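You operate a simulated robot arm through the tools that you are given. There is no shell and no other tool. Be economical: measure what you need, move in short steps, check, and stop when the job is done.

You are at the controls of a simulated two-armed robot. One attempt, no reset.

JOB
On the top of the kitting table, fold the flat blue rag in half and then in half again.

It is judged by the outcome, as a careful person would: the job done as asked, and still so three seconds after it is handed in. It fails if anything else is knocked over, pushed out of place, dropped, spilled or broken. Flat cloth is picked up by pressing the open fingertips on it (5 to 10 N) and closing them slowly along it; thin cloth reads only 2 to 8 mm in the jaws.

ROBOT AND FRAMES
Two 7-joint arms with two-finger parallel grippers on one trunk, on a base that drives. Base frame: it is fixed to the floor where the robot stands at the start and does not move with it; the origin is under the middle of the robot, x ahead of it, y to its left, z up; the surface under the hand at the start is at about z = 0.8. Lengths are in m, angles in degrees, forces in N, time in s.
The left shoulder is at the start at [0.06, 0.143, 0.901], the right one opposite. With the tool pointing down near the work surface each hand reaches from about 0.32 to 0.74 m from the robot's upright axis, wherever it stands, measured 20 degrees to its own side. Places, roughly: top of the kitting table [0.6, 0.1, 0.8]. Payload 1.57 kg a hand.
Tool frame (each hand has its own): the origin (TCP) lies between the finger pads and is the grasp point; the fingertips stand 0.03 m ahead of it; z points along the fingers, y is the line along which they close. The gripper opens to 0.11 m. The fingers are 0.024 m wide and 0.012 m thick; the gripper's body (0.048 by 0.112 m) begins 0.078 m behind the TCP.
Orientation is that of the tool frame in the base frame, as a unit quaternion [x, y, z, w]. With the fingers straight down and closing along the base's y, the tool's x points along the base's -x, its y along +y and its z along -z.

CONTROLS
- The arms move only by the tool jog_arm. It takes "left_rows", "right_rows" or both (then of equal length, played together; a hand with none holds still); each is text: rows parted by semicolons, each of 7 numbers parted by spaces: the shift along the tool's x, y, z in units of 20 mm (1.0 is 20 mm), then the turn, a rotation vector about the tool's x, y, z in units of 4 degrees (1.0 is 4 degrees), then the closure, from 0 (fully open) to 1 (shut). In form: tx ty tz ax ay az fingers; .... A call has 1 to 12 rows; each row shifts and turns the commanded pose from where the row before left it, along the tool's axes as they then stand. A call with a number of a shift or a turn outside -1 to 1 is refused whole. Rows are played at 5 a second. More than 0.05 m and 8.6 degrees between two rows, or a gripper value outside its range, and nothing of the call is played. Where a pose cannot be reached the arm comes as near as it can. A force on the tool above 40 N (or 10 N above the force at the start of the call, whichever is more), or a blocked arm, ends the call early, and 0.2 s more pass. Each finger travels about 0.045 m/s and halts on what it meets, pressing with about 33 N; the grip force reading is that of the motor and also rises with nothing between the fingers. The clock runs only during rows and for 0.2 s after the last one: add rows that do not move to give the fingers time. It gives the time, the measured TCP pose, the force on the tool (base axes), the opening and the grip force at its end, in the units of the frame above (readings bear some noise), with the torque about the TCP (base axes, N m) and any sound that the robot's microphone picked up, and new pictures: "show" is both (left out), scene, wrist or none (wrist: the cameras of the hands that moved).
- Cameras (640 x 400 px; columns grow to the right, rows downward): "scene" is now at [0.045, -0.0024, 1.5021]; the picture's right is [-0.02, -1.00, 0.00], its down [-0.81, 0.02, -0.58] and it looks along [0.58, -0.01, -0.81] (base axes); focal length 257 px, centre (320, 200). "left" rides on the left gripper at [0.07, -0.016, -0.141] in its tool frame; the picture's right is [0.23, 0.97, 0.00], its down [-0.86, 0.20, -0.48] and it looks along [-0.47, 0.11, 0.88] (tool axes); focal length 222 px, centre (320, 200). "right" rides on the right gripper at [0.07, 0.016, -0.141] in its tool frame; the picture's right is [-0.23, 0.97, 0.00], its down [-0.86, -0.20, -0.48] and it looks along [-0.47, -0.11, 0.88] (tool axes); focal length 222 px, centre (320, 200). There is no depth. A picture from a camera that has moved, and an enlarged one, comes with that camera's place and axes in the base frame and with its lens.
- move_column(by): slides the trunk up (or, below 0, down) by that many m; the arms and the scene camera ride with it, the base frame stays. It gives what a move gives, with no picture.
- drive_base(legs): drives the robot by 1 to 6 legs, each [ahead, left, turn to the left] in m, m and degrees, along the robot's own axes; the way and the turn of a leg run together, so that a leg with both is an arc; at most 1.5 m and 180 degrees a leg. The arms and the cameras ride along, it lands a little off, and it stops where it bumps. It gives what a move gives, and a new picture of the scene camera.
- aim_head(pan, tilt): turns the head with the scene camera to pan (to the left, within 86 degrees either way) and tilt (down, from -29 to 69), counted from straight ahead of the robot. It gives what a move gives, and a new picture of the scene camera.
- enlarge(camera, box): a new picture of the part [left, top, right, bottom] of that camera's present view, enlarged. The clock stands still meanwhile.
- job_done(): hands the job in; it is judged then, once.

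Work in short steps. Places have to be worked out from the pictures, the camera data and where the tool is seen: move nearer, look again, correct. Check each grasp and each placing, and mend what went wrong. You have 120 turns and 260 pictures in all, those below and enlarged ones among them. Open the grippers and draw the arms clear of the work before you hand the job in, unless the task says otherwise; then end with one line.

The tools are called by a JSON object that holds its "name" and its "arguments". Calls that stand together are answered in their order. jog_arm: Moves the arms, as the interface text tells. Its arguments: {"type":"object","properties":{"left_rows":{"type":"string"},"right_rows":{"type":"string"},"show":{"type":"string","enum":["both","scene","wrist","none"]}},"required":[]} The other tools are called the same way: move_column (by) slides the trunk up or down; drive_base (legs) drives the base; aim_head (pan, tilt) turns the head that bears the scene camera; enlarge (camera, box) takes an enlarged picture of a part of a camera's view; job_done () hands the job in.

At the start:

```text
clock: 0.0
left_ee_pos: [0.4676, 0.2369, 1.0335]
left_tool_rot: [-0.001, 1.0, 0.0, 0.0]
left_wrist_force: [-0.4, 0.6, 0.3]
left_torque: [0.03, -0.01, 0.03]
left_opening: 0.1102
left_grip_force: 0.0
right_ee_pos: [0.5532, -0.2041, 1.0366]
right_tool_rot: [-0.001, 1.0, 0.0, 0.0]
right_wrist_force: [0.3, -0.8, -0.8]
right_torque: [0.01, 0.0, 0.02]
right_opening: 0.1099
right_grip_force: 0.0
trunk travel left (down, up): [-0.5, 0.09]
robot x, y, heading: [0.0002, 0.0054, 0.1]
head pan, tilt: [-1.3, 54.5]
```

scene: 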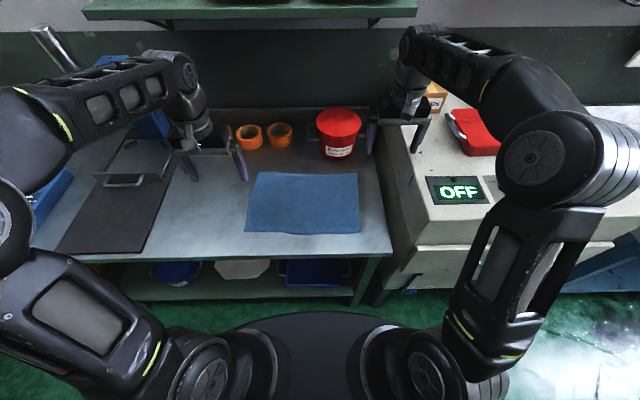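
right: 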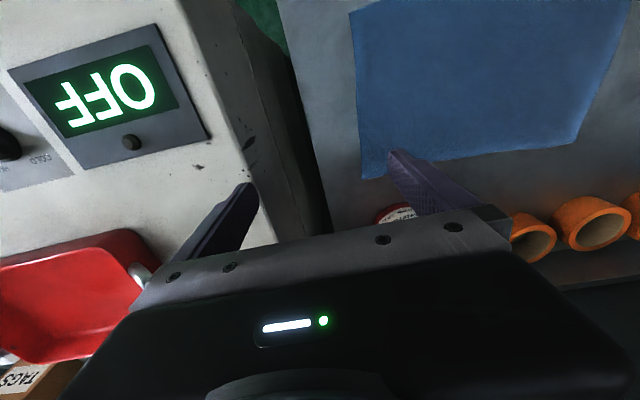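
left: 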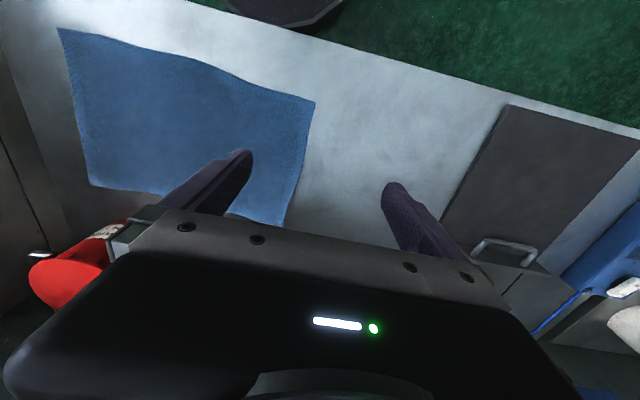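

The rag's corners come out at about (0.43, 0.22), (0.43, -0.13), (0.67, -0.15) and (0.68, 0.22), with the table at z≈0.8. I'll bring both hands above the two near corners, half closed.

{"name": "jog_arm", "arguments": {"left_rows": "0.14 -0.29 0.8 0 0 0 0.5;0.14 -0.29 0.8 0 0 0 0.5;0.14 -0.29 0.8 0 0 0 0.5;0.14 -0.29 0.8 0 0 0 0.5;0.14 -0.29 0.8 0 0 0 0.5;0.14 -0.29 0.8 0 0 0 0.5;0.14 -0.29 0.8 0 0 0 0.5;0.14 -0.29 0.8 0 0 0 0.5;0 0 0 0 0 0 0.5", "right_rows": "0.71 0.56 0.8 0 0 0 0.5;0.71 0.56 0.8 0 0 0 0.5;0.71 0.56 0.8 0 0 0 0.5;0.71 0.56 0.8 0 0 0 0.5;0.71 0.56 0.8 0 0 0 0.5;0.71 0.56 0.8 0 0 0 0.5;0.71 0.56 0.8 0 0 0 0.5;0.71 0.56 0.8 0 0 0 0.5;0 0 0 0 0 0 0.5"}}

```text
clock: 2.0
left_ee_pos: [0.4447, 0.1926, 0.9058]
left_tool_rot: [0.0, 1.0, 0.0, 0.0]
left_wrist_force: [0.2, -0.6, -0.1]
left_torque: [-0.02, -0.02, 0.02]
left_opening: 0.055
left_grip_force: 0.0
right_ee_pos: [0.44, -0.1143, 0.9079]
right_tool_rot: [0.0, 1.0, 0.0, 0.0]
right_wrist_force: [-0.4, 0.1, 0.3]
right_torque: [0.01, 0.0, -0.02]
right_opening: 0.0549
right_grip_force: 0.0
trunk travel left (down, up): [-0.5, 0.09]
robot x, y, heading: [0.0007, 0.0018, 0.2]
head pan, tilt: [-1.3, 54.5]
camera scene: at [0.0449, -0.0024, 1.5021], right [-0.02, -1.0, 0.0], down [-0.81, 0.02, -0.58], along [0.58, -0.01, -0.81], focal length 257 px, centre (320, 200)
camera right: at [0.3697, -0.0988, 1.0485], right [0.23, 0.97, 0.0], down [0.86, -0.2, 0.48], along [0.47, -0.11, -0.88], focal length 222 px, centre (320, 200)
camera left: at [0.3742, 0.1753, 1.0471], right [-0.23, 0.97, 0.0], down [0.85, 0.2, 0.48], along [0.47, 0.11, -0.88], focal length 222 px, centre (320, 200)
```

scene: 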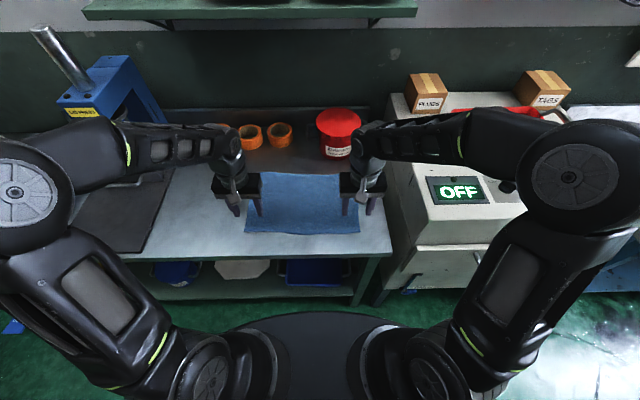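
right: 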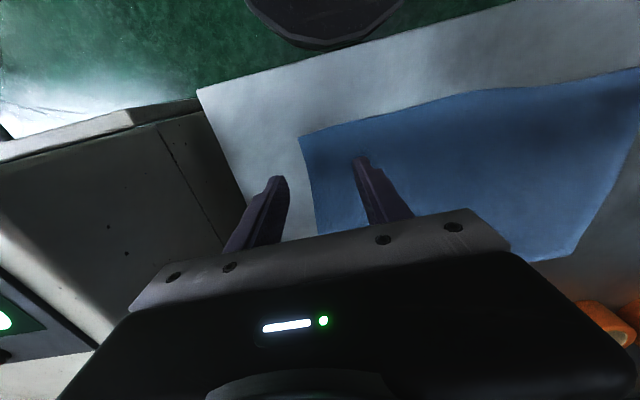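
left: 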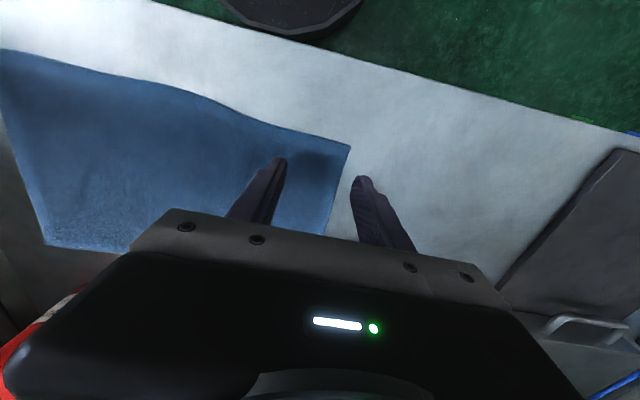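

Both wrist cameras agree on the near corners: left (0.433, 0.223), right (0.419, -0.133). I'll shift both hands inward so both fingers land on cloth, and descend to just above it.

{"name": "jog_arm", "arguments": {"left_rows": "0 -0.4 0.8 0 0 0 0.5;0 -0.35 0.8 0 0 0 0.5;0 0 0.8 0 0 0 0.5;0 0 0.8 0 0 0 0.5;0 0 0 0 0 0 0.5", "right_rows": "0.15 0.5 0.8 0 0 0 0.5;0.15 0.45 0.8 0 0 0 0.5;0 0 0.8 0 0 0 0.5;0 0 0.8 0 0 0 0.5;0 0 0 0 0 0 0.5", "show": "wrist"}}

```text
clock: 3.2
left_ee_pos: [0.4448, 0.1766, 0.8416]
left_tool_rot: [-0.001, 1.0, 0.0, 0.0]
left_wrist_force: [0.0, 0.4, 0.6]
left_torque: [0.02, 0.0, 0.04]
left_opening: 0.055
left_grip_force: 0.1
right_ee_pos: [0.4342, -0.095, 0.8442]
right_tool_rot: [0.0, 1.0, 0.0, 0.0]
right_wrist_force: [-0.6, 0.3, 0.4]
right_torque: [0.02, 0.0, -0.02]
right_opening: 0.0551
right_grip_force: 0.2
trunk travel left (down, up): [-0.5, 0.09]
robot x, y, heading: [-0.0014, 0.001, -0.1]
head pan, tilt: [-1.3, 54.5]
camera right: at [0.364, -0.0804, 0.9848], right [0.23, 0.97, 0.0], down [0.85, -0.2, 0.48], along [0.47, -0.11, -0.88], focal length 222 px, centre (320, 200)
camera left: at [0.3746, 0.16, 0.9834], right [-0.23, 0.97, 0.0], down [0.85, 0.2, 0.48], along [0.47, 0.11, -0.88], focal length 222 px, centre (320, 200)
```

right: 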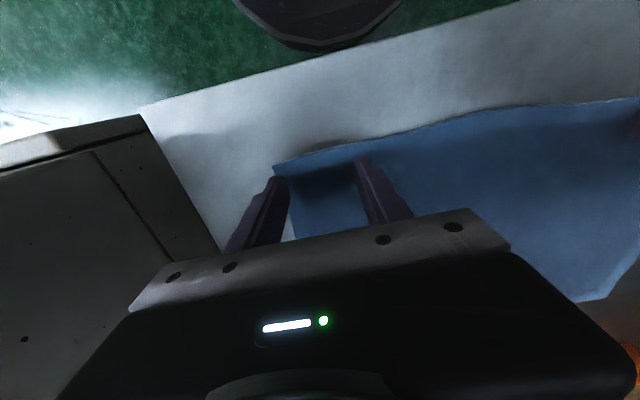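
left: 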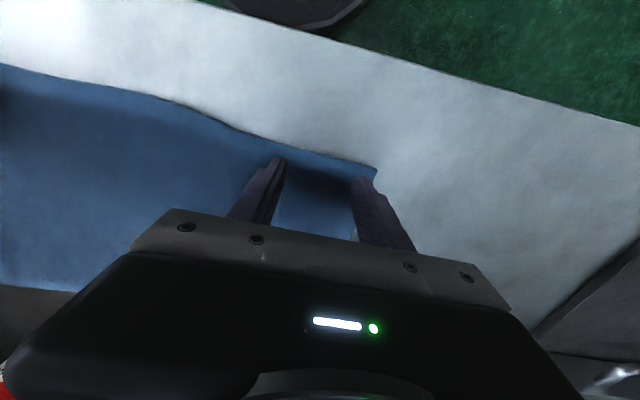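

Fingers are near the corner edges and about 1 cm above the table. I'll nudge inward slightly and lower to feel for contact.

{"name": "jog_arm", "arguments": {"left_rows": "0 -0.25 0.2 0 0 0 0.5;0 0 0.2 0 0 0 0.5;0 0 0.1 0 0 0 0.5;0 0 0 0 0 0 0.5", "right_rows": "0 0.4 0.2 0 0 0 0.5;0 0 0.2 0 0 0 0.5;0 0 0.2 0 0 0 0.5;0 0 0 0 0 0 0.5", "show": "none"}}

```text
clock: 4.2
left_ee_pos: [0.4448, 0.1712, 0.8327]
left_tool_rot: [0.0, 1.0, -0.001, 0.002]
left_wrist_force: [2.2, -0.2, 10.2]
left_torque: [-0.02, -0.08, 0.06]
left_opening: 0.055
left_grip_force: 0.1
right_ee_pos: [0.4341, -0.0876, 0.834]
right_tool_rot: [0.0, 1.0, 0.001, 0.002]
right_wrist_force: [0.4, -0.6, 12.1]
right_torque: [-0.08, 0.01, 0.01]
right_opening: 0.055
right_grip_force: 0.0
trunk travel left (down, up): [-0.5, 0.09]
robot x, y, heading: [0.0028, 0.0023, 0.1]
head pan, tilt: [-1.3, 54.5]
```

Contact at about 10 and 12 N. I'll ease off a touch and close slowly along the cloth.

{"name": "jog_arm", "arguments": {"left_rows": "0 0 -0.03 0 0 0 0.54;0 0 0 0 0 0 0.58;0 0 0 0 0 0 0.62;0 0 0 0 0 0 0.67;0 0 0 0 0 0 0.72;0 0 0 0 0 0 0.77;0 0 0 0 0 0 0.82;0 0 0 0 0 0 0.87;0 0 0 0 0 0 0.92;0 0 0 0 0 0 0.96;0 0 0 0 0 0 1;0 0 0 0 0 0 1", "right_rows": "0 0 -0.06 0 0 0 0.54;0 0 0 0 0 0 0.58;0 0 0 0 0 0 0.62;0 0 0 0 0 0 0.67;0 0 0 0 0 0 0.72;0 0 0 0 0 0 0.77;0 0 0 0 0 0 0.82;0 0 0 0 0 0 0.87;0 0 0 0 0 0 0.92;0 0 0 0 0 0 0.96;0 0 0 0 0 0 1;0 0 0 0 0 0 1"}}

```text
clock: 6.8
left_ee_pos: [0.4438, 0.172, 0.8341]
left_tool_rot: [0.0, 1.0, 0.0, 0.001]
left_wrist_force: [-0.9, -7.2, 5.6]
left_torque: [-0.23, 0.02, 0.02]
left_opening: 0.0084
left_grip_force: 27.5
right_ee_pos: [0.4347, -0.0877, 0.8336]
right_tool_rot: [0.0, 1.0, 0.001, 0.0]
right_wrist_force: [0.0, 7.5, 5.2]
right_torque: [0.21, 0.0, -0.04]
right_opening: 0.0049
right_grip_force: 25.6
trunk travel left (down, up): [-0.5, 0.09]
robot x, y, heading: [0.0004, -0.0016, 0.1]
head pan, tilt: [-1.3, 54.5]
camera scene: at [0.0442, -0.0025, 1.5021], right [-0.02, -1.0, 0.0], down [-0.81, 0.02, -0.58], along [0.58, -0.01, -0.81], focal length 257 px, centre (320, 200)
camera right: at [0.364, -0.0719, 0.9746], right [0.23, 0.97, 0.0], down [0.85, -0.2, 0.48], along [0.47, -0.11, -0.88], focal length 222 px, centre (320, 200)
camera left: at [0.374, 0.1551, 0.9753], right [-0.23, 0.97, 0.0], down [0.85, 0.2, 0.48], along [0.47, 0.11, -0.88], focal length 222 px, centre (320, 200)
```

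scene: 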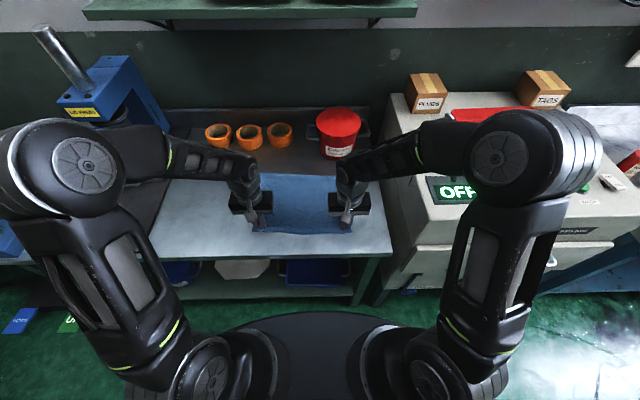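
right: 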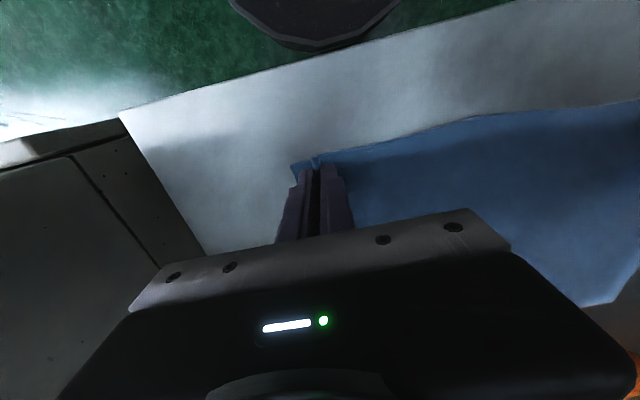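
left: 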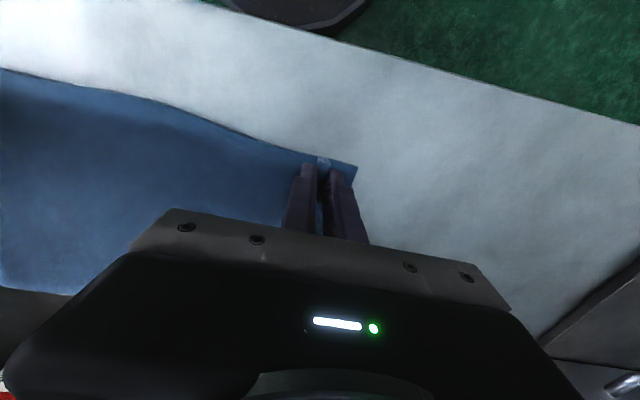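

Both corners are gripped (8 mm and 5 mm). I'll carry both up and forward along the first half of an arc.

{"name": "jog_arm", "arguments": {"left_rows": "-0.067 0 -0.743 0 0 0 1;-0.199 0 -0.725 0 0 0 1;-0.328 0 -0.689 0 0 0 1;-0.447 0 -0.636 0 0 0 1;-0.555 0 -0.567 0 0 0 1;-0.65 0 -0.484 0 0 0 1;-0.729 0 -0.39 0 0 0 1;-0.79 0 -0.285 0 0 0 1;-0.832 0 -0.174 0 0 0 1;-0.852 0 -0.058 0 0 0 1;0 0 0 0 0 0 1", "right_rows": "-0.067 0 -0.743 0 0 0 1;-0.199 0 -0.725 0 0 0 1;-0.328 0 -0.689 0 0 0 1;-0.447 0 -0.636 0 0 0 1;-0.555 0 -0.567 0 0 0 1;-0.65 0 -0.484 0 0 0 1;-0.729 0 -0.39 0 0 0 1;-0.79 0 -0.285 0 0 0 1;-0.832 0 -0.174 0 0 0 1;-0.852 0 -0.058 0 0 0 1;0 0 0 0 0 0 1"}}

```text
clock: 9.2
left_ee_pos: [0.5524, 0.1729, 0.9289]
left_tool_rot: [0.001, 1.0, 0.001, 0.0]
left_wrist_force: [0.0, -9.2, 0.5]
left_torque: [-0.33, 0.02, -0.01]
left_opening: 0.0085
left_grip_force: 27.2
right_ee_pos: [0.5418, -0.0883, 0.9283]
right_tool_rot: [-0.001, 1.0, 0.001, -0.001]
right_wrist_force: [0.3, 9.6, -0.5]
right_torque: [0.32, 0.03, -0.04]
right_opening: 0.0049
right_grip_force: 25.2
trunk travel left (down, up): [-0.5, 0.09]
robot x, y, heading: [0.0004, 0.0026, -0.1]
head pan, tilt: [-1.3, 54.5]
camera scene: at [0.0447, -0.0024, 1.5021], right [-0.02, -1.0, 0.0], down [-0.81, 0.02, -0.58], along [0.58, -0.01, -0.81], focal length 257 px, centre (320, 200)
camera right: at [0.4719, -0.0732, 1.0693], right [0.23, 0.97, 0.0], down [0.86, -0.2, 0.48], along [0.47, -0.11, -0.88], focal length 222 px, centre (320, 200)
camera left: at [0.4839, 0.1558, 1.0703], right [-0.23, 0.97, 0.0], down [0.85, 0.2, 0.48], along [0.47, 0.11, -0.88], focal length 222 px, centre (320, 200)
```

scene: 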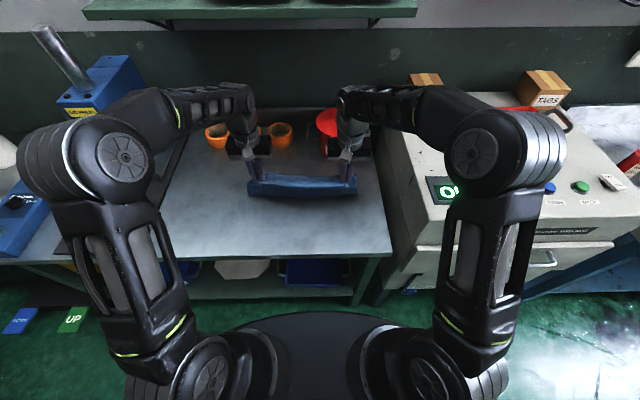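
right: 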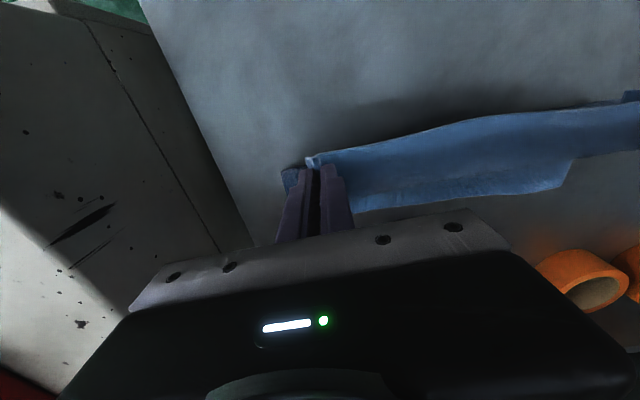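
left: 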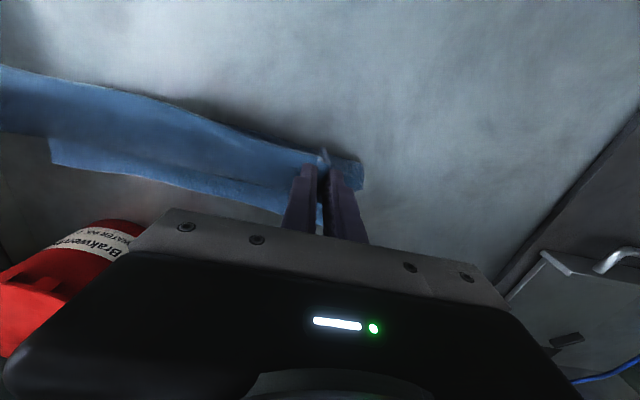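

Halfway over, with the far half still on the table. I'll check more closely before bringing it down.

{"name": "enlarge", "arguments": {"camera": "scene", "box": [200, 110, 400, 235]}}

```text
3.20 times, centred on (300, 172) of scene
camera zoom: at [0.0447, -0.0024, 1.5021], right [-0.02, -1.0, 0.0], down [-0.81, 0.02, -0.58], along [0.58, -0.01, -0.81], focal length 824 px, centre (384, 288)
```

zoom: 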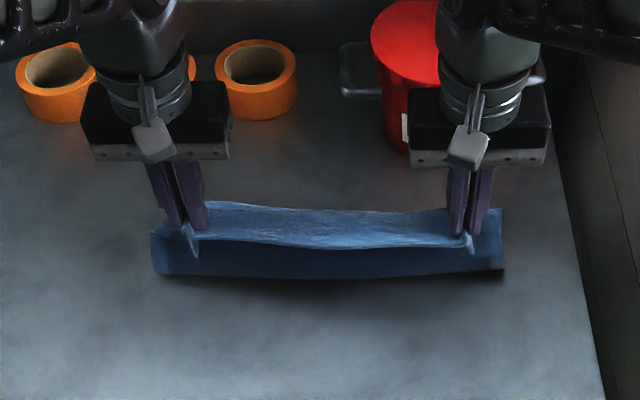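

The far edge is still in place at about x=0.66, and the right hand will stay clear of the red pot. I'll continue the arc down.

{"name": "jog_arm", "arguments": {"left_rows": "-0.852 -0.1 0.056 0 0 0 1;-0.832 0 0.167 0 0 0 1;-0.79 0 0.273 0 0 0 1;-0.729 0 0.374 0 0 0 1;-0.65 0 0.464 0 0 0 1;-0.555 0 0.543 0 0 0 1;-0.447 0 0.609 0 0 0 1;-0.328 0 0.66 0 0 0 1;-0.199 0 0.69 0 0 0 1;-0.067 0 0.65 0 0 0 1;0 0 0 0 0 0 1", "right_rows": "-0.852 0.1 0.056 0 0 0 1;-0.832 0 0.167 0 0 0 1;-0.79 0 0.273 0 0 0 1;-0.729 0 0.374 0 0 0 1;-0.65 0 0.464 0 0 0 1;-0.555 0 0.543 0 0 0 1;-0.447 0 0.609 0 0 0 1;-0.328 0 0.66 0 0 0 1;-0.199 0 0.69 0 0 0 1;-0.067 0 0.65 0 0 0 1;0 0 0 0 0 0 1"}}

```text
clock: 11.6
left_ee_pos: [0.66, 0.1695, 0.8408]
left_tool_rot: [-0.001, 1.0, 0.0, 0.002]
left_wrist_force: [-0.7, -3.9, 13.2]
left_torque: [-0.19, 0.11, -0.04]
left_opening: 0.0079
left_grip_force: 26.7
right_ee_pos: [0.6513, -0.0858, 0.8399]
right_tool_rot: [0.001, 1.0, 0.001, 0.0]
right_wrist_force: [1.6, 6.0, 4.5]
right_torque: [0.2, 0.03, -0.06]
right_opening: 0.0048
right_grip_force: 25.1
trunk travel left (down, up): [-0.5, 0.09]
robot x, y, heading: [0.0005, -0.0016, -0.0]
head pan, tilt: [-1.3, 54.5]
camera scene: at [0.0431, -0.0025, 1.5025], right [-0.02, -1.0, 0.0], down [-0.81, 0.02, -0.58], along [0.58, -0.01, -0.81], focal length 257 px, centre (320, 200)
camera right: at [0.5815, -0.0705, 0.9804], right [0.23, 0.97, 0.0], down [0.85, -0.2, 0.48], along [0.47, -0.11, -0.88], focal length 222 px, centre (320, 200)
camera left: at [0.5911, 0.1542, 0.9817], right [-0.23, 0.97, 0.0], down [0.85, 0.2, 0.48], along [0.47, 0.11, -0.88], focal length 222 px, centre (320, 200)
```

scene: 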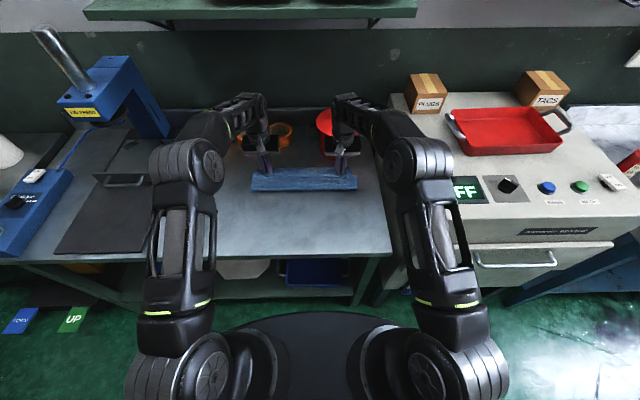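
right: 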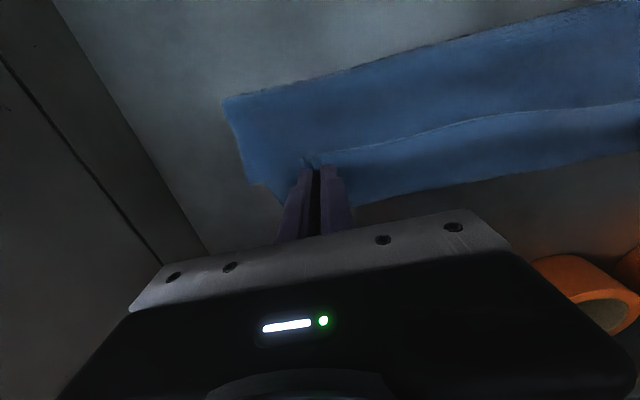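
left: 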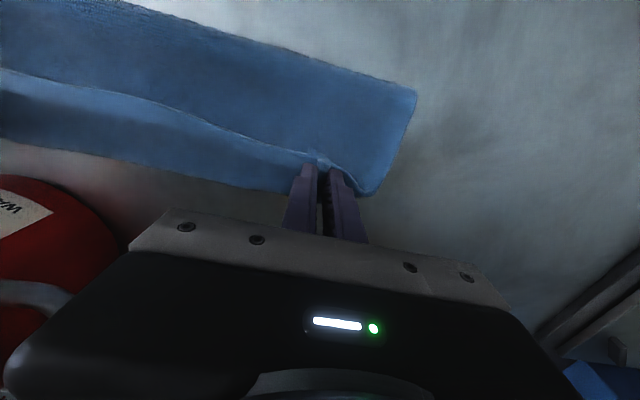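

The first fold is across, but because the hands didn't rotate, the gripped hem is curled back toward me by about 3 cm. I'll lift a little until the flap is taut and slanting, then release so it drops forward and uncurls.

{"name": "jog_arm", "arguments": {"left_rows": "-0.1 0 -0.6 0 0 0 1;-0.3 0 -0.8 0 0 0 1;-0.3 0 -0.7 0 0 0 1;0 0 0 0 0 0 1;0 0 0 0 0 0 0.3;0 0 0 0 0 0 0.3;0 0 0 0 0 0 0.3;0 0 0 0 0 0 0.3;0 0 0 0 0 0 0.3", "right_rows": "-0.1 0 -0.6 0 0 0 1;-0.3 0 -0.8 0 0 0 1;-0.3 0 -0.7 0 0 0 1;0 0 0 0 0 0 1;0 0 0 0 0 0 0.3;0 0 0 0 0 0 0.3;0 0 0 0 0 0 0.3;0 0 0 0 0 0 0.3;0 0 0 0 0 0 0.3"}}

```text
clock: 13.6
left_ee_pos: [0.6762, 0.1698, 0.8796]
left_tool_rot: [0.0, 1.0, 0.0, 0.0]
left_wrist_force: [-0.1, 0.2, -0.5]
left_torque: [0.02, -0.01, 0.04]
left_opening: 0.0769
left_grip_force: 0.0
right_ee_pos: [0.6667, -0.085, 0.8804]
right_tool_rot: [0.0, 1.0, 0.001, 0.0]
right_wrist_force: [0.1, 0.0, -0.6]
right_torque: [0.0, 0.0, -0.01]
right_opening: 0.0769
right_grip_force: 0.1
trunk travel left (down, up): [-0.5, 0.09]
robot x, y, heading: [0.0023, 0.0027, -0.3]
head pan, tilt: [-1.3, 54.5]
camera scene: at [0.0451, -0.0024, 1.5021], right [-0.02, -1.0, 0.0], down [-0.81, 0.02, -0.58], along [0.58, -0.01, -0.81], focal length 257 px, centre (320, 200)
camera right: at [0.5965, -0.0699, 1.0214], right [0.23, 0.97, 0.0], down [0.86, -0.2, 0.48], along [0.47, -0.11, -0.88], focal length 222 px, centre (320, 200)
camera left: at [0.6066, 0.1538, 1.0214], right [-0.23, 0.97, 0.0], down [0.86, 0.2, 0.48], along [0.47, 0.11, -0.88], focal length 222 px, centre (320, 200)
```

scene: 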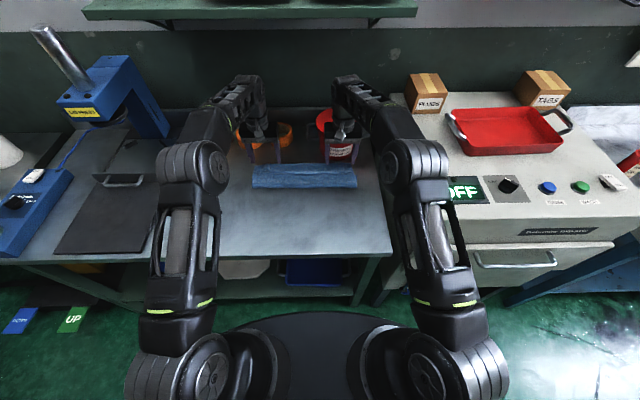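
right: 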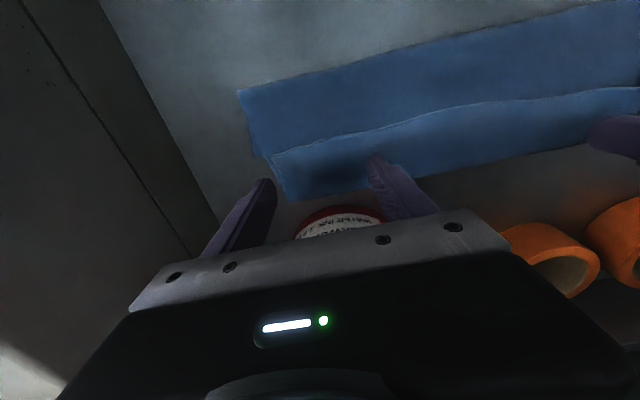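
left: 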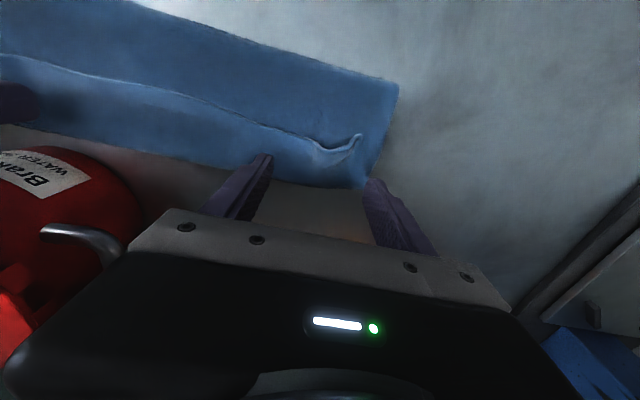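

Released. I'll look closely to see whether the visible line is a curled-back hem or a short top layer.

{"name": "enlarge", "arguments": {"camera": "left", "box": [0, 0, 440, 240]}}

{"name": "enlarge", "arguments": {"camera": "right", "box": [200, 60, 480, 230]}}

{"name": "enlarge", "arguments": {"camera": "scene", "box": [230, 140, 380, 215]}}

```text
1.45 times, centred on (220, 120) of left
camera zoom: at [0.6066, 0.1538, 1.0214], right [-0.23, 0.97, 0.0], down [0.86, 0.2, 0.48], along [0.47, 0.11, -0.88], focal length 323 px, centre (466, 316)
```

zoom: 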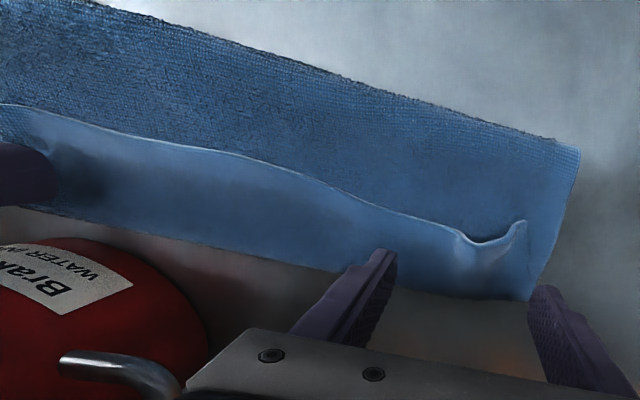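

```text
2.29 times, centred on (340, 145) of right
camera zoom: at [0.5965, -0.0699, 1.0214], right [0.23, 0.97, 0.0], down [0.86, -0.2, 0.48], along [0.47, -0.11, -0.88], focal length 508 px, centre (274, 326)
```

zoom: 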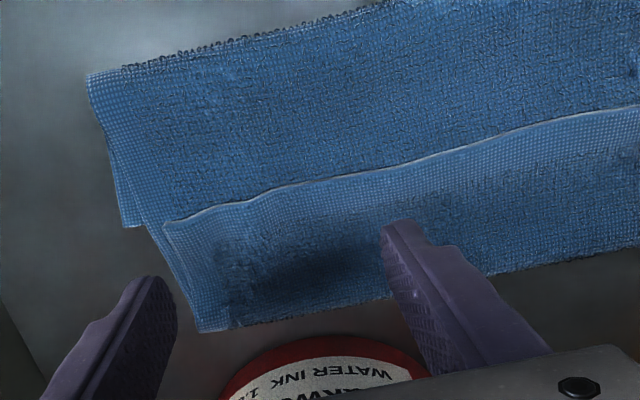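

```text
4.27 times, centred on (305, 178) of scene
camera zoom: at [0.0451, -0.0024, 1.5021], right [-0.02, -1.0, 0.0], down [-0.81, 0.02, -0.58], along [0.58, -0.01, -0.81], focal length 1098 px, centre (384, 296)
```

zoom: 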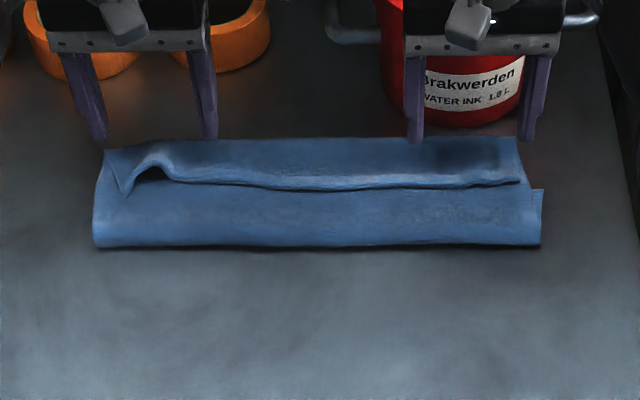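

The zoom shows the fold crept too far: the fold line is at x≈0.59, and the top layer overshoots to 0.71 with a 5 cm hem curled back to 0.65. I'll pinch that hem again, lay it back flat toward me, and refold with a tighter edge grip and a taut path. First I'll position over the curled hem.

{"name": "jog_arm", "arguments": {"left_rows": "0.08 -0.5 0 0 0 0 0.5;0.08 -0.5 0 0 0 0 0.5;0 0 0.6 0 0 0 0.5;0 0 0.6 0 0 0 0.5;0 0 0.4 0 0 0 0.5;0 0 0.2 0 0 0 0.5;0 0 0 0 0 0 0.5", "right_rows": "0.04 -0.25 0 0 0 0 0.5;0.04 -0.25 0 0 0 0 0.5;0 0 0.6 0 0 0 0.5;0 0 0.6 0 0 0 0.5;0 0 0.4 0 0 0 0.5;0 0 0.2 0 0 0 0.5;0 0 0 0 0 0 0.5"}}

```text
clock: 15.2
left_ee_pos: [0.6731, 0.15, 0.8439]
left_tool_rot: [0.001, 1.0, 0.0, 0.0]
left_wrist_force: [0.5, -0.1, 0.9]
left_torque: [-0.03, -0.01, 0.02]
left_opening: 0.055
left_grip_force: 0.0
right_ee_pos: [0.6636, -0.0962, 0.8439]
right_tool_rot: [0.0, 1.0, 0.0, 0.0]
right_wrist_force: [0.4, 0.5, -0.2]
right_torque: [-0.01, -0.02, 0.0]
right_opening: 0.0548
right_grip_force: 0.0
trunk travel left (down, up): [-0.5, 0.09]
robot x, y, heading: [-0.0007, 0.0017, -0.0]
head pan, tilt: [-1.3, 54.5]
camera scene: at [0.045, -0.0024, 1.5021], right [-0.02, -1.0, 0.0], down [-0.81, 0.02, -0.58], along [0.58, -0.01, -0.81], focal length 257 px, centre (320, 200)
camera right: at [0.5947, -0.0806, 0.9849], right [0.23, 0.97, 0.0], down [0.86, -0.2, 0.48], along [0.47, -0.11, -0.88], focal length 222 px, centre (320, 200)
camera left: at [0.6031, 0.1335, 0.9853], right [-0.23, 0.97, 0.0], down [0.85, 0.2, 0.48], along [0.47, 0.11, -0.88], focal length 222 px, centre (320, 200)
```

scene: 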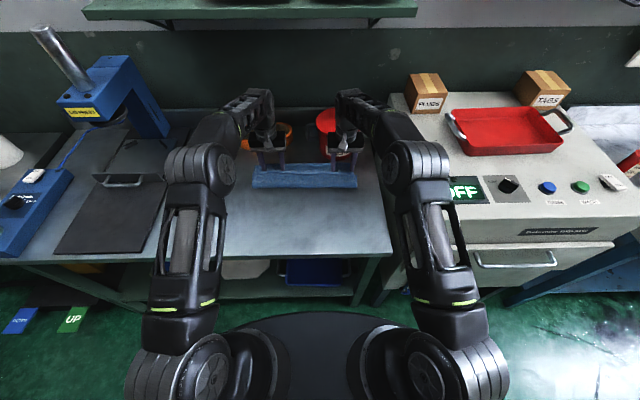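
right: 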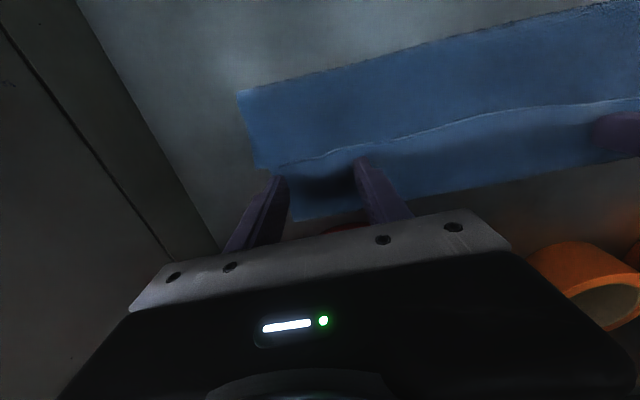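
left: 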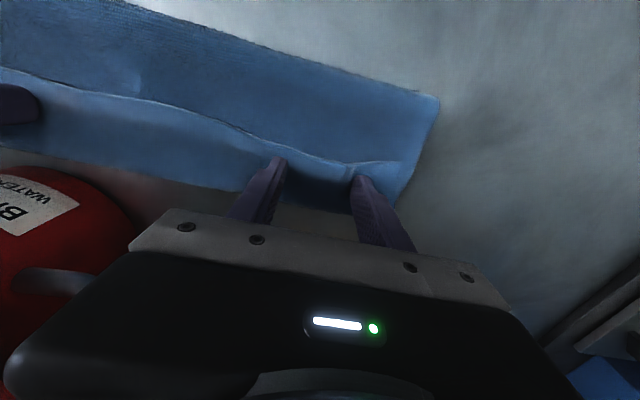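

Both hands sit just past the hem line. I'll shift the right one 1 cm inward and press down gently.

{"name": "jog_arm", "arguments": {"left_rows": "0 0 0.1 0 0 0 0.5;0 0 0.1 0 0 0 0.5;0 0 0.1 0 0 0 0.5;0 0 0 0 0 0 0.5", "right_rows": "0 0.5 0.1 0 0 0 0.5;0 0 0.1 0 0 0 0.5;0 0 0.1 0 0 0 0.5;0 0 0 0 0 0 0.5", "show": "none"}}

```text
clock: 16.2
left_ee_pos: [0.6725, 0.1489, 0.8392]
left_tool_rot: [0.0, 1.0, 0.0, 0.001]
left_wrist_force: [0.0, 0.4, 6.4]
left_torque: [0.05, 0.05, -0.03]
left_opening: 0.0548
left_grip_force: 0.0
right_ee_pos: [0.6643, -0.0847, 0.8393]
right_tool_rot: [0.0, 1.0, 0.0, 0.001]
right_wrist_force: [-0.3, -0.7, 2.2]
right_torque: [0.0, 0.03, -0.06]
right_opening: 0.0548
right_grip_force: 0.0
trunk travel left (down, up): [-0.5, 0.09]
robot x, y, heading: [0.0008, -0.0012, 0.3]
head pan, tilt: [-1.3, 54.5]
```

Light contact (6 N and 2 N). I'll press the right slightly more and close slowly.

{"name": "jog_arm", "arguments": {"left_rows": "0 0 0 0 0 0 0.54;0 0 0 0 0 0 0.58;0 0 0 0 0 0 0.62;0 0 0 0 0 0 0.67;0 0 0 0 0 0 0.72;0 0 0 0 0 0 0.77;0 0 0 0 0 0 0.82;0 0 0 0 0 0 0.87;0 0 0 0 0 0 0.92;0 0 0 0 0 0 0.96;0 0 0 0 0 0 1;0 0 0 0 0 0 1", "right_rows": "0 0 0.08 0 0 0 0.54;0 0 0 0 0 0 0.58;0 0 0 0 0 0 0.62;0 0 0 0 0 0 0.67;0 0 0 0 0 0 0.72;0 0 0 0 0 0 0.77;0 0 0 0 0 0 0.82;0 0 0 0 0 0 0.87;0 0 0 0 0 0 0.92;0 0 0 0 0 0 0.96;0 0 0 0 0 0 1;0 0 0 0 0 0 1"}}

```text
clock: 18.8
left_ee_pos: [0.6727, 0.1479, 0.8388]
left_tool_rot: [-0.001, 1.0, -0.001, 0.001]
left_wrist_force: [0.2, -12.9, 8.7]
left_torque: [-0.39, 0.05, 0.04]
left_opening: 0.0106
left_grip_force: 28.0
right_ee_pos: [0.6628, -0.0839, 0.8366]
right_tool_rot: [-0.001, 1.0, 0.002, 0.001]
right_wrist_force: [1.1, 12.7, 4.8]
right_torque: [0.46, 0.02, -0.02]
right_opening: 0.0081
right_grip_force: 27.4
trunk travel left (down, up): [-0.5, 0.09]
robot x, y, heading: [-0.0019, -0.0004, 0.1]
head pan, tilt: [-1.3, 54.5]
camera scene: at [0.0437, -0.0025, 1.5022], right [-0.02, -1.0, 0.0], down [-0.81, 0.02, -0.58], along [0.58, -0.01, -0.81], focal length 257 px, centre (320, 200)
camera right: at [0.5938, -0.0695, 0.9788], right [0.23, 0.97, 0.0], down [0.85, -0.2, 0.48], along [0.47, -0.11, -0.88], focal length 222 px, centre (320, 200)
camera left: at [0.6027, 0.1322, 0.9805], right [-0.23, 0.97, 0.0], down [0.85, 0.2, 0.48], along [0.47, 0.11, -0.88], focal length 222 px, centre (320, 200)
```

scene: 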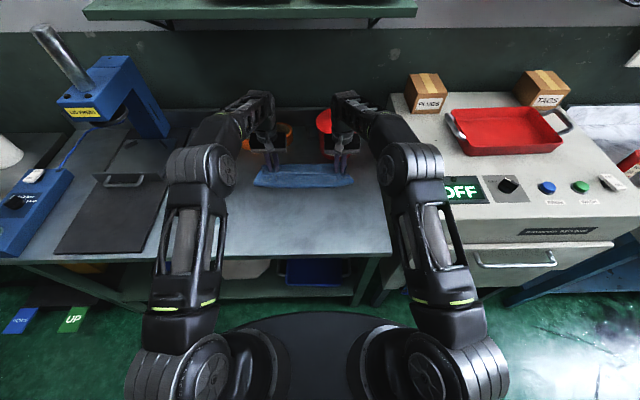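
right: 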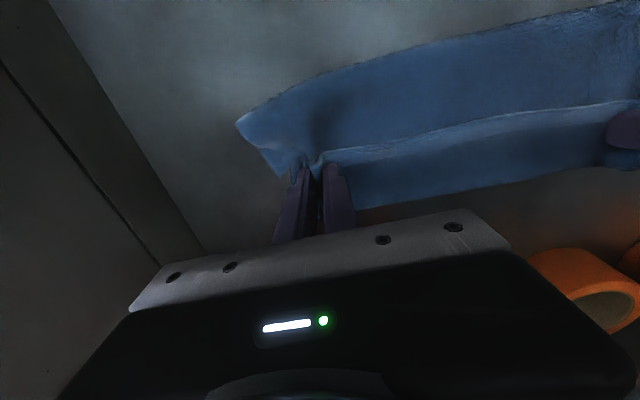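
left: 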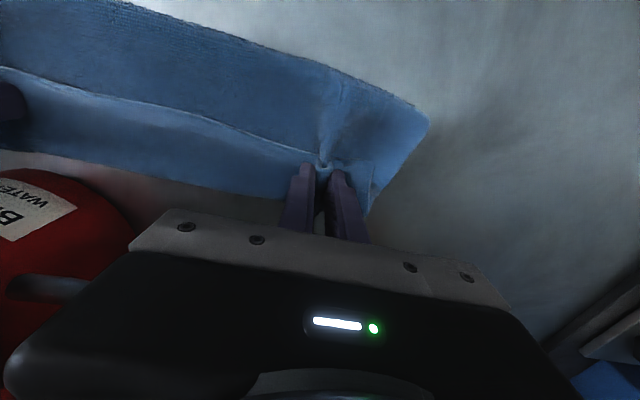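

The thicker readings (8–11 mm) suggest I may have pinched the layer below too. I'll lift up and back a little and check.

{"name": "jog_arm", "arguments": {"left_rows": "0 0 -0.8 0 0 0 1;0.2 -0.1 -0.8 0 0 0 1;0.4 0 -0.8 0 0 0 1;0.6 0 -0.8 0 0 0 1;0.6 0 -0.6 0 0 0 1;0 0 0 0 0 0 1", "right_rows": "0 0 -0.8 0 0 0 1;0.2 0.1 -0.8 0 0 0 1;0.4 0 -0.8 0 0 0 1;0.6 0 -0.8 0 0 0 1;0.6 0 -0.6 0 0 0 1;0 0 0 0 0 0 1"}}

{"name": "enlarge", "arguments": {"camera": "scene", "box": [220, 120, 400, 232]}}

```text
clock: 20.2
left_ee_pos: [0.6377, 0.1461, 0.9123]
left_tool_rot: [0.0, 1.0, -0.001, 0.0]
left_wrist_force: [0.3, -10.0, -0.3]
left_torque: [-0.32, 0.0, 0.02]
left_opening: 0.01
left_grip_force: 27.8
right_ee_pos: [0.6278, -0.0847, 0.9134]
right_tool_rot: [0.0, 1.0, 0.0, 0.0]
right_wrist_force: [1.3, 9.3, 0.6]
right_torque: [0.3, 0.02, -0.01]
right_opening: 0.0079
right_grip_force: 26.9
trunk travel left (down, up): [-0.5, 0.09]
robot x, y, heading: [-0.0017, 0.0015, 0.0]
head pan, tilt: [-1.3, 54.5]
camera scene: at [0.0455, -0.0024, 1.502], right [-0.02, -1.0, 0.0], down [-0.81, 0.02, -0.58], along [0.58, -0.01, -0.81], focal length 257 px, centre (320, 200)
camera right: at [0.5578, -0.0688, 1.0541], right [0.23, 0.97, 0.0], down [0.86, -0.2, 0.48], along [0.47, -0.11, -0.88], focal length 222 px, centre (320, 200)
camera left: at [0.5685, 0.1302, 1.055], right [-0.23, 0.97, 0.0], down [0.86, 0.2, 0.48], along [0.47, 0.11, -0.88], focal length 222 px, centre (320, 200)
```

scene: 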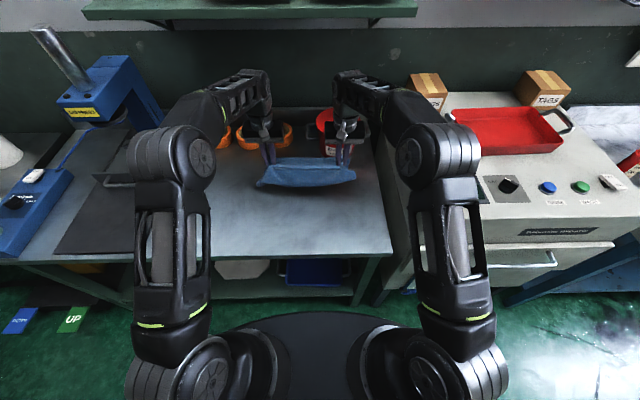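
right: 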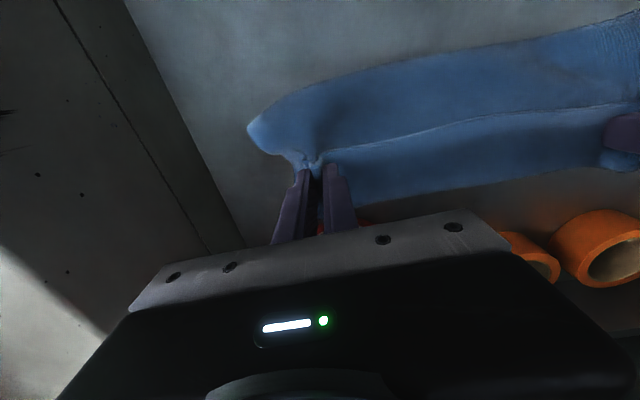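
left: 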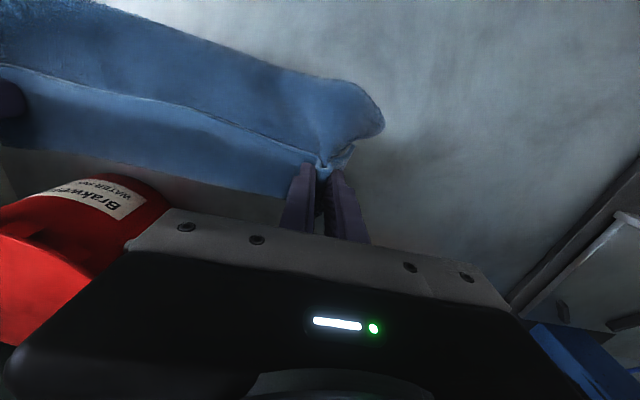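

```text
3.56 times, centred on (310, 176) of scene
camera zoom: at [0.0455, -0.0024, 1.502], right [-0.02, -1.0, 0.0], down [-0.81, 0.02, -0.58], along [0.58, -0.01, -0.81], focal length 915 px, centre (356, 285)
```

zoom: 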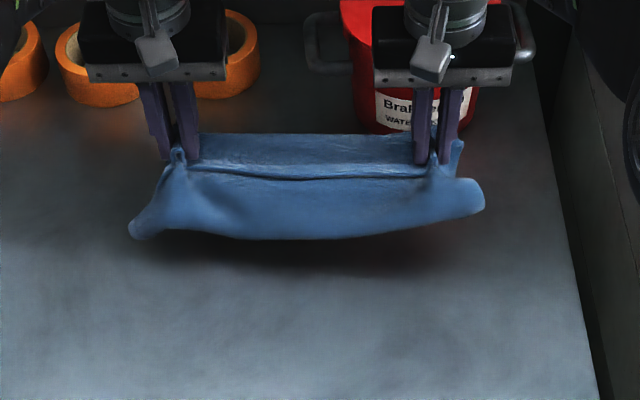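

The bottom layer still lies on the table; each hand holds the hem plus the layer beneath. I'll carry it back toward me to open the fold, lower it and release so the rag opens out nearly flat.

{"name": "jog_arm", "arguments": {"left_rows": "0.7 0 -0.2 0 0 0 1;0.75 0 0 0 0 0 1;0.75 0 0 0 0 0 1;0.75 0 0.1 0 0 0 1;0.75 0 0.3 0 0 0 1;0.75 0 0.4 0 0 0 1;0.75 0 0.5 0 0 0 1;0.75 0 0.7 0 0 0 1;0.75 0 0.7 0 0 0 1;0.4 0 0.7 0 0 0 1;0 0 0 0 0 0 1", "right_rows": "0.7 0 -0.2 0 0 0 1;0.75 0 0 0 0 0 1;0.75 0 0 0 0 0 1;0.75 0 0.1 0 0 0 1;0.75 0 0.3 0 0 0 1;0.75 0 0.4 0 0 0 1;0.75 0 0.5 0 0 0 1;0.75 0 0.7 0 0 0 1;0.75 0 0.7 0 0 0 1;0.4 0 0.7 0 0 0 1;0 0 0 0 0 0 1"}}

{"name": "enlarge", "arguments": {"camera": "scene", "box": [220, 130, 400, 242]}}

```text
clock: 22.6
left_ee_pos: [0.4961, 0.1467, 0.8496]
left_tool_rot: [0.0, 1.0, 0.0, 0.0]
left_wrist_force: [-0.2, -7.5, 0.1]
left_torque: [-0.22, 0.01, -0.01]
left_opening: 0.0098
left_grip_force: 27.9
right_ee_pos: [0.4868, -0.0827, 0.8484]
right_tool_rot: [0.0, 1.0, 0.0, 0.001]
right_wrist_force: [0.2, 8.2, -0.2]
right_torque: [0.32, 0.0, -0.01]
right_opening: 0.0076
right_grip_force: 27.0
trunk travel left (down, up): [-0.5, 0.09]
robot x, y, heading: [0.0012, -0.0023, -0.2]
head pan, tilt: [-1.3, 54.5]
camera scene: at [0.045, -0.0024, 1.5021], right [-0.02, -1.0, 0.0], down [-0.81, 0.02, -0.58], along [0.58, -0.01, -0.81], focal length 257 px, centre (320, 200)
camera right: at [0.4166, -0.0681, 0.9896], right [0.23, 0.97, 0.0], down [0.85, -0.2, 0.48], along [0.47, -0.11, -0.88], focal length 222 px, centre (320, 200)
camera left: at [0.4258, 0.1302, 0.9921], right [-0.23, 0.97, 0.0], down [0.85, 0.2, 0.48], along [0.47, 0.11, -0.88], focal length 222 px, centre (320, 200)
```

scene: 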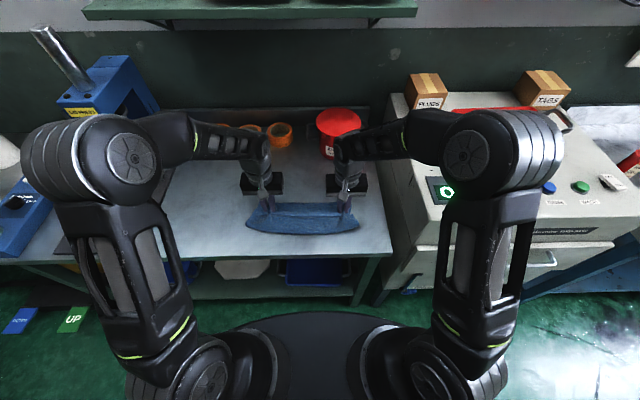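
right: 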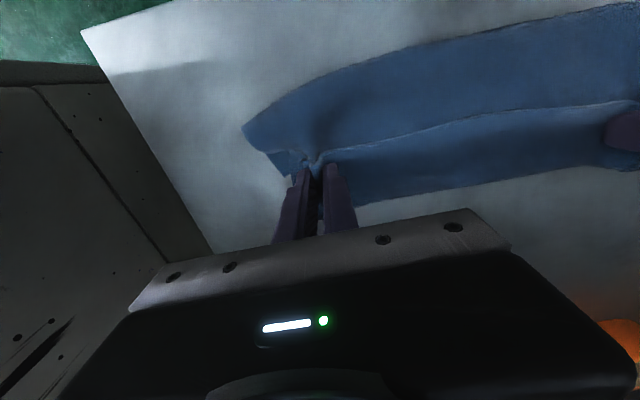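
left: 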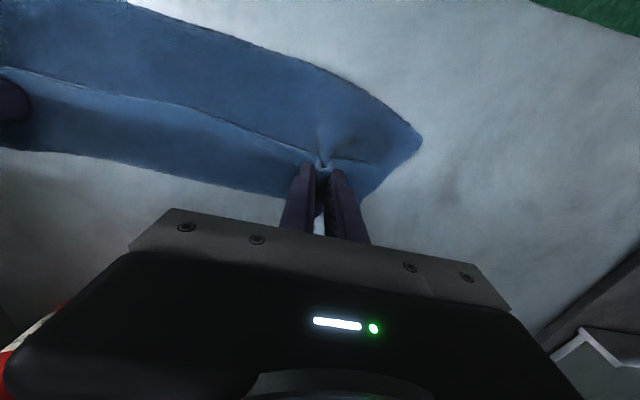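

```text
3.56 times, centred on (310, 186) of scene
camera zoom: at [0.045, -0.0024, 1.5021], right [-0.02, -1.0, 0.0], down [-0.81, 0.02, -0.58], along [0.58, -0.01, -0.81], focal length 915 px, centre (356, 250)
```

zoom: 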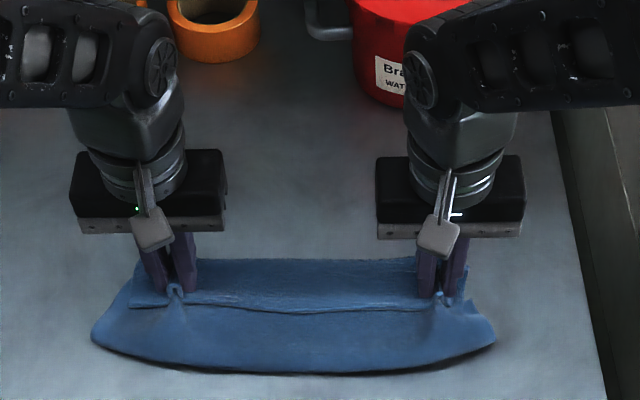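

All layers moved together; the rag is now a zigzag near the robot at x≈0.41–0.53. I'll lower, release and lift the hands for a clear look.

{"name": "jog_arm", "arguments": {"left_rows": "0 0 0.3 0 0 0 1;0 0 0.1 0 0 0 1;0 0 0 0 0 0 0.6;0 0 0 0 0 0 0.4;0 0 0 0 0 0 0.4;0 0 -0.8 0 0 0 0.4;0 0 -0.8 0 0 0 0.4;0.5 0.9 -1 0 0 0 0.4;0.5 0.9 -1 0 0 0 0.4;0 0.9 -1 0 0 0 0.4;0 0 0 0 0 0 0.4", "right_rows": "0 0 0.3 0 0 0 1;0 0 0.1 0 0 0 1;0 0 0 0 0 0 0.6;0 0 0 0 0 0 0.4;0 0 0 0 0 0 0.4;0 0 -0.8 0 0 0 0.4;0 0 -0.8 0 0 0 0.4;0.5 -0.9 -1 0 0 0 0.4;0.5 -0.9 -1 0 0 0 0.4;0 -0.9 -1 0 0 0 0.4;0 0 0 0 0 0 0.4"}}

{"name": "enlarge", "arguments": {"camera": "scene", "box": [220, 130, 400, 242]}}

```text
clock: 25.0
left_ee_pos: [0.475, 0.2015, 0.9327]
left_tool_rot: [-0.001, 1.0, 0.0, 0.0]
left_wrist_force: [0.3, -0.1, -0.5]
left_torque: [0.0, -0.01, -0.01]
left_opening: 0.0659
left_grip_force: 0.1
right_ee_pos: [0.4678, -0.1378, 0.9334]
right_tool_rot: [0.0, 1.0, -0.001, -0.001]
right_wrist_force: [0.0, -0.2, 0.4]
right_torque: [0.0, -0.02, -0.01]
right_opening: 0.0663
right_grip_force: 0.2
trunk travel left (down, up): [-0.5, 0.09]
robot x, y, heading: [0.0004, -0.0009, -0.1]
head pan, tilt: [-1.3, 54.5]
camera scene: at [0.0451, -0.0024, 1.5021], right [-0.02, -1.0, 0.0], down [-0.81, 0.02, -0.58], along [0.58, -0.01, -0.81], focal length 257 px, centre (320, 200)
camera right: at [0.3984, -0.122, 1.0739], right [0.23, 0.97, 0.0], down [0.86, -0.2, 0.48], along [0.47, -0.11, -0.88], focal length 222 px, centre (320, 200)
camera left: at [0.4067, 0.1857, 1.0757], right [-0.23, 0.97, 0.0], down [0.85, 0.2, 0.48], along [0.47, 0.11, -0.88], focal length 222 px, centre (320, 200)
```

scene: 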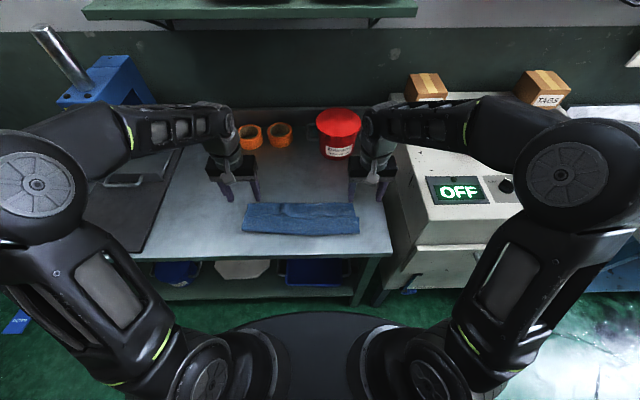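
right: 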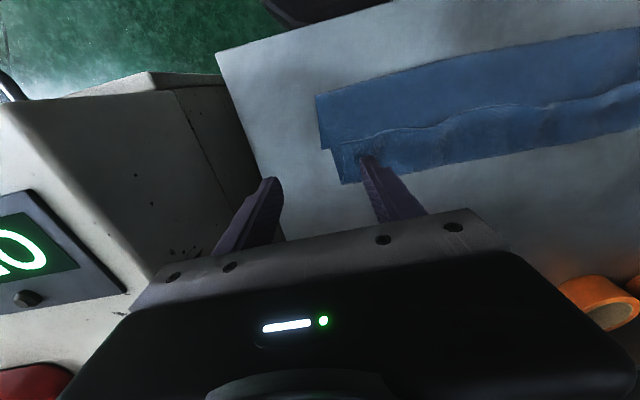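
left: 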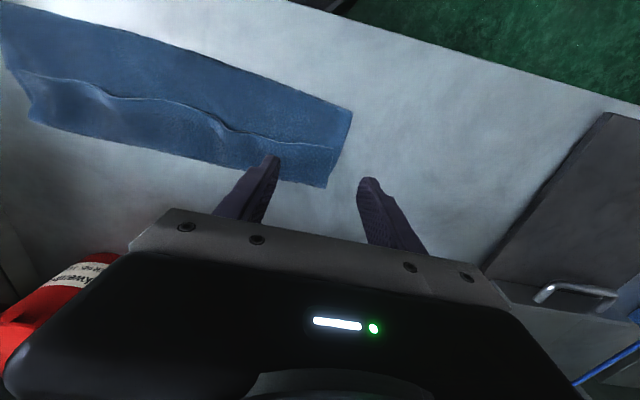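

```text
3.56 times, centred on (310, 186) of scene
camera zoom: at [0.0451, -0.0024, 1.5021], right [-0.02, -1.0, 0.0], down [-0.81, 0.02, -0.58], along [0.58, -0.01, -0.81], focal length 915 px, centre (356, 250)
```

zoom: 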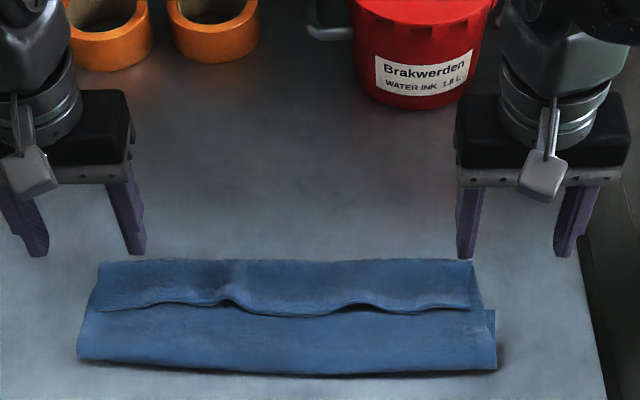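

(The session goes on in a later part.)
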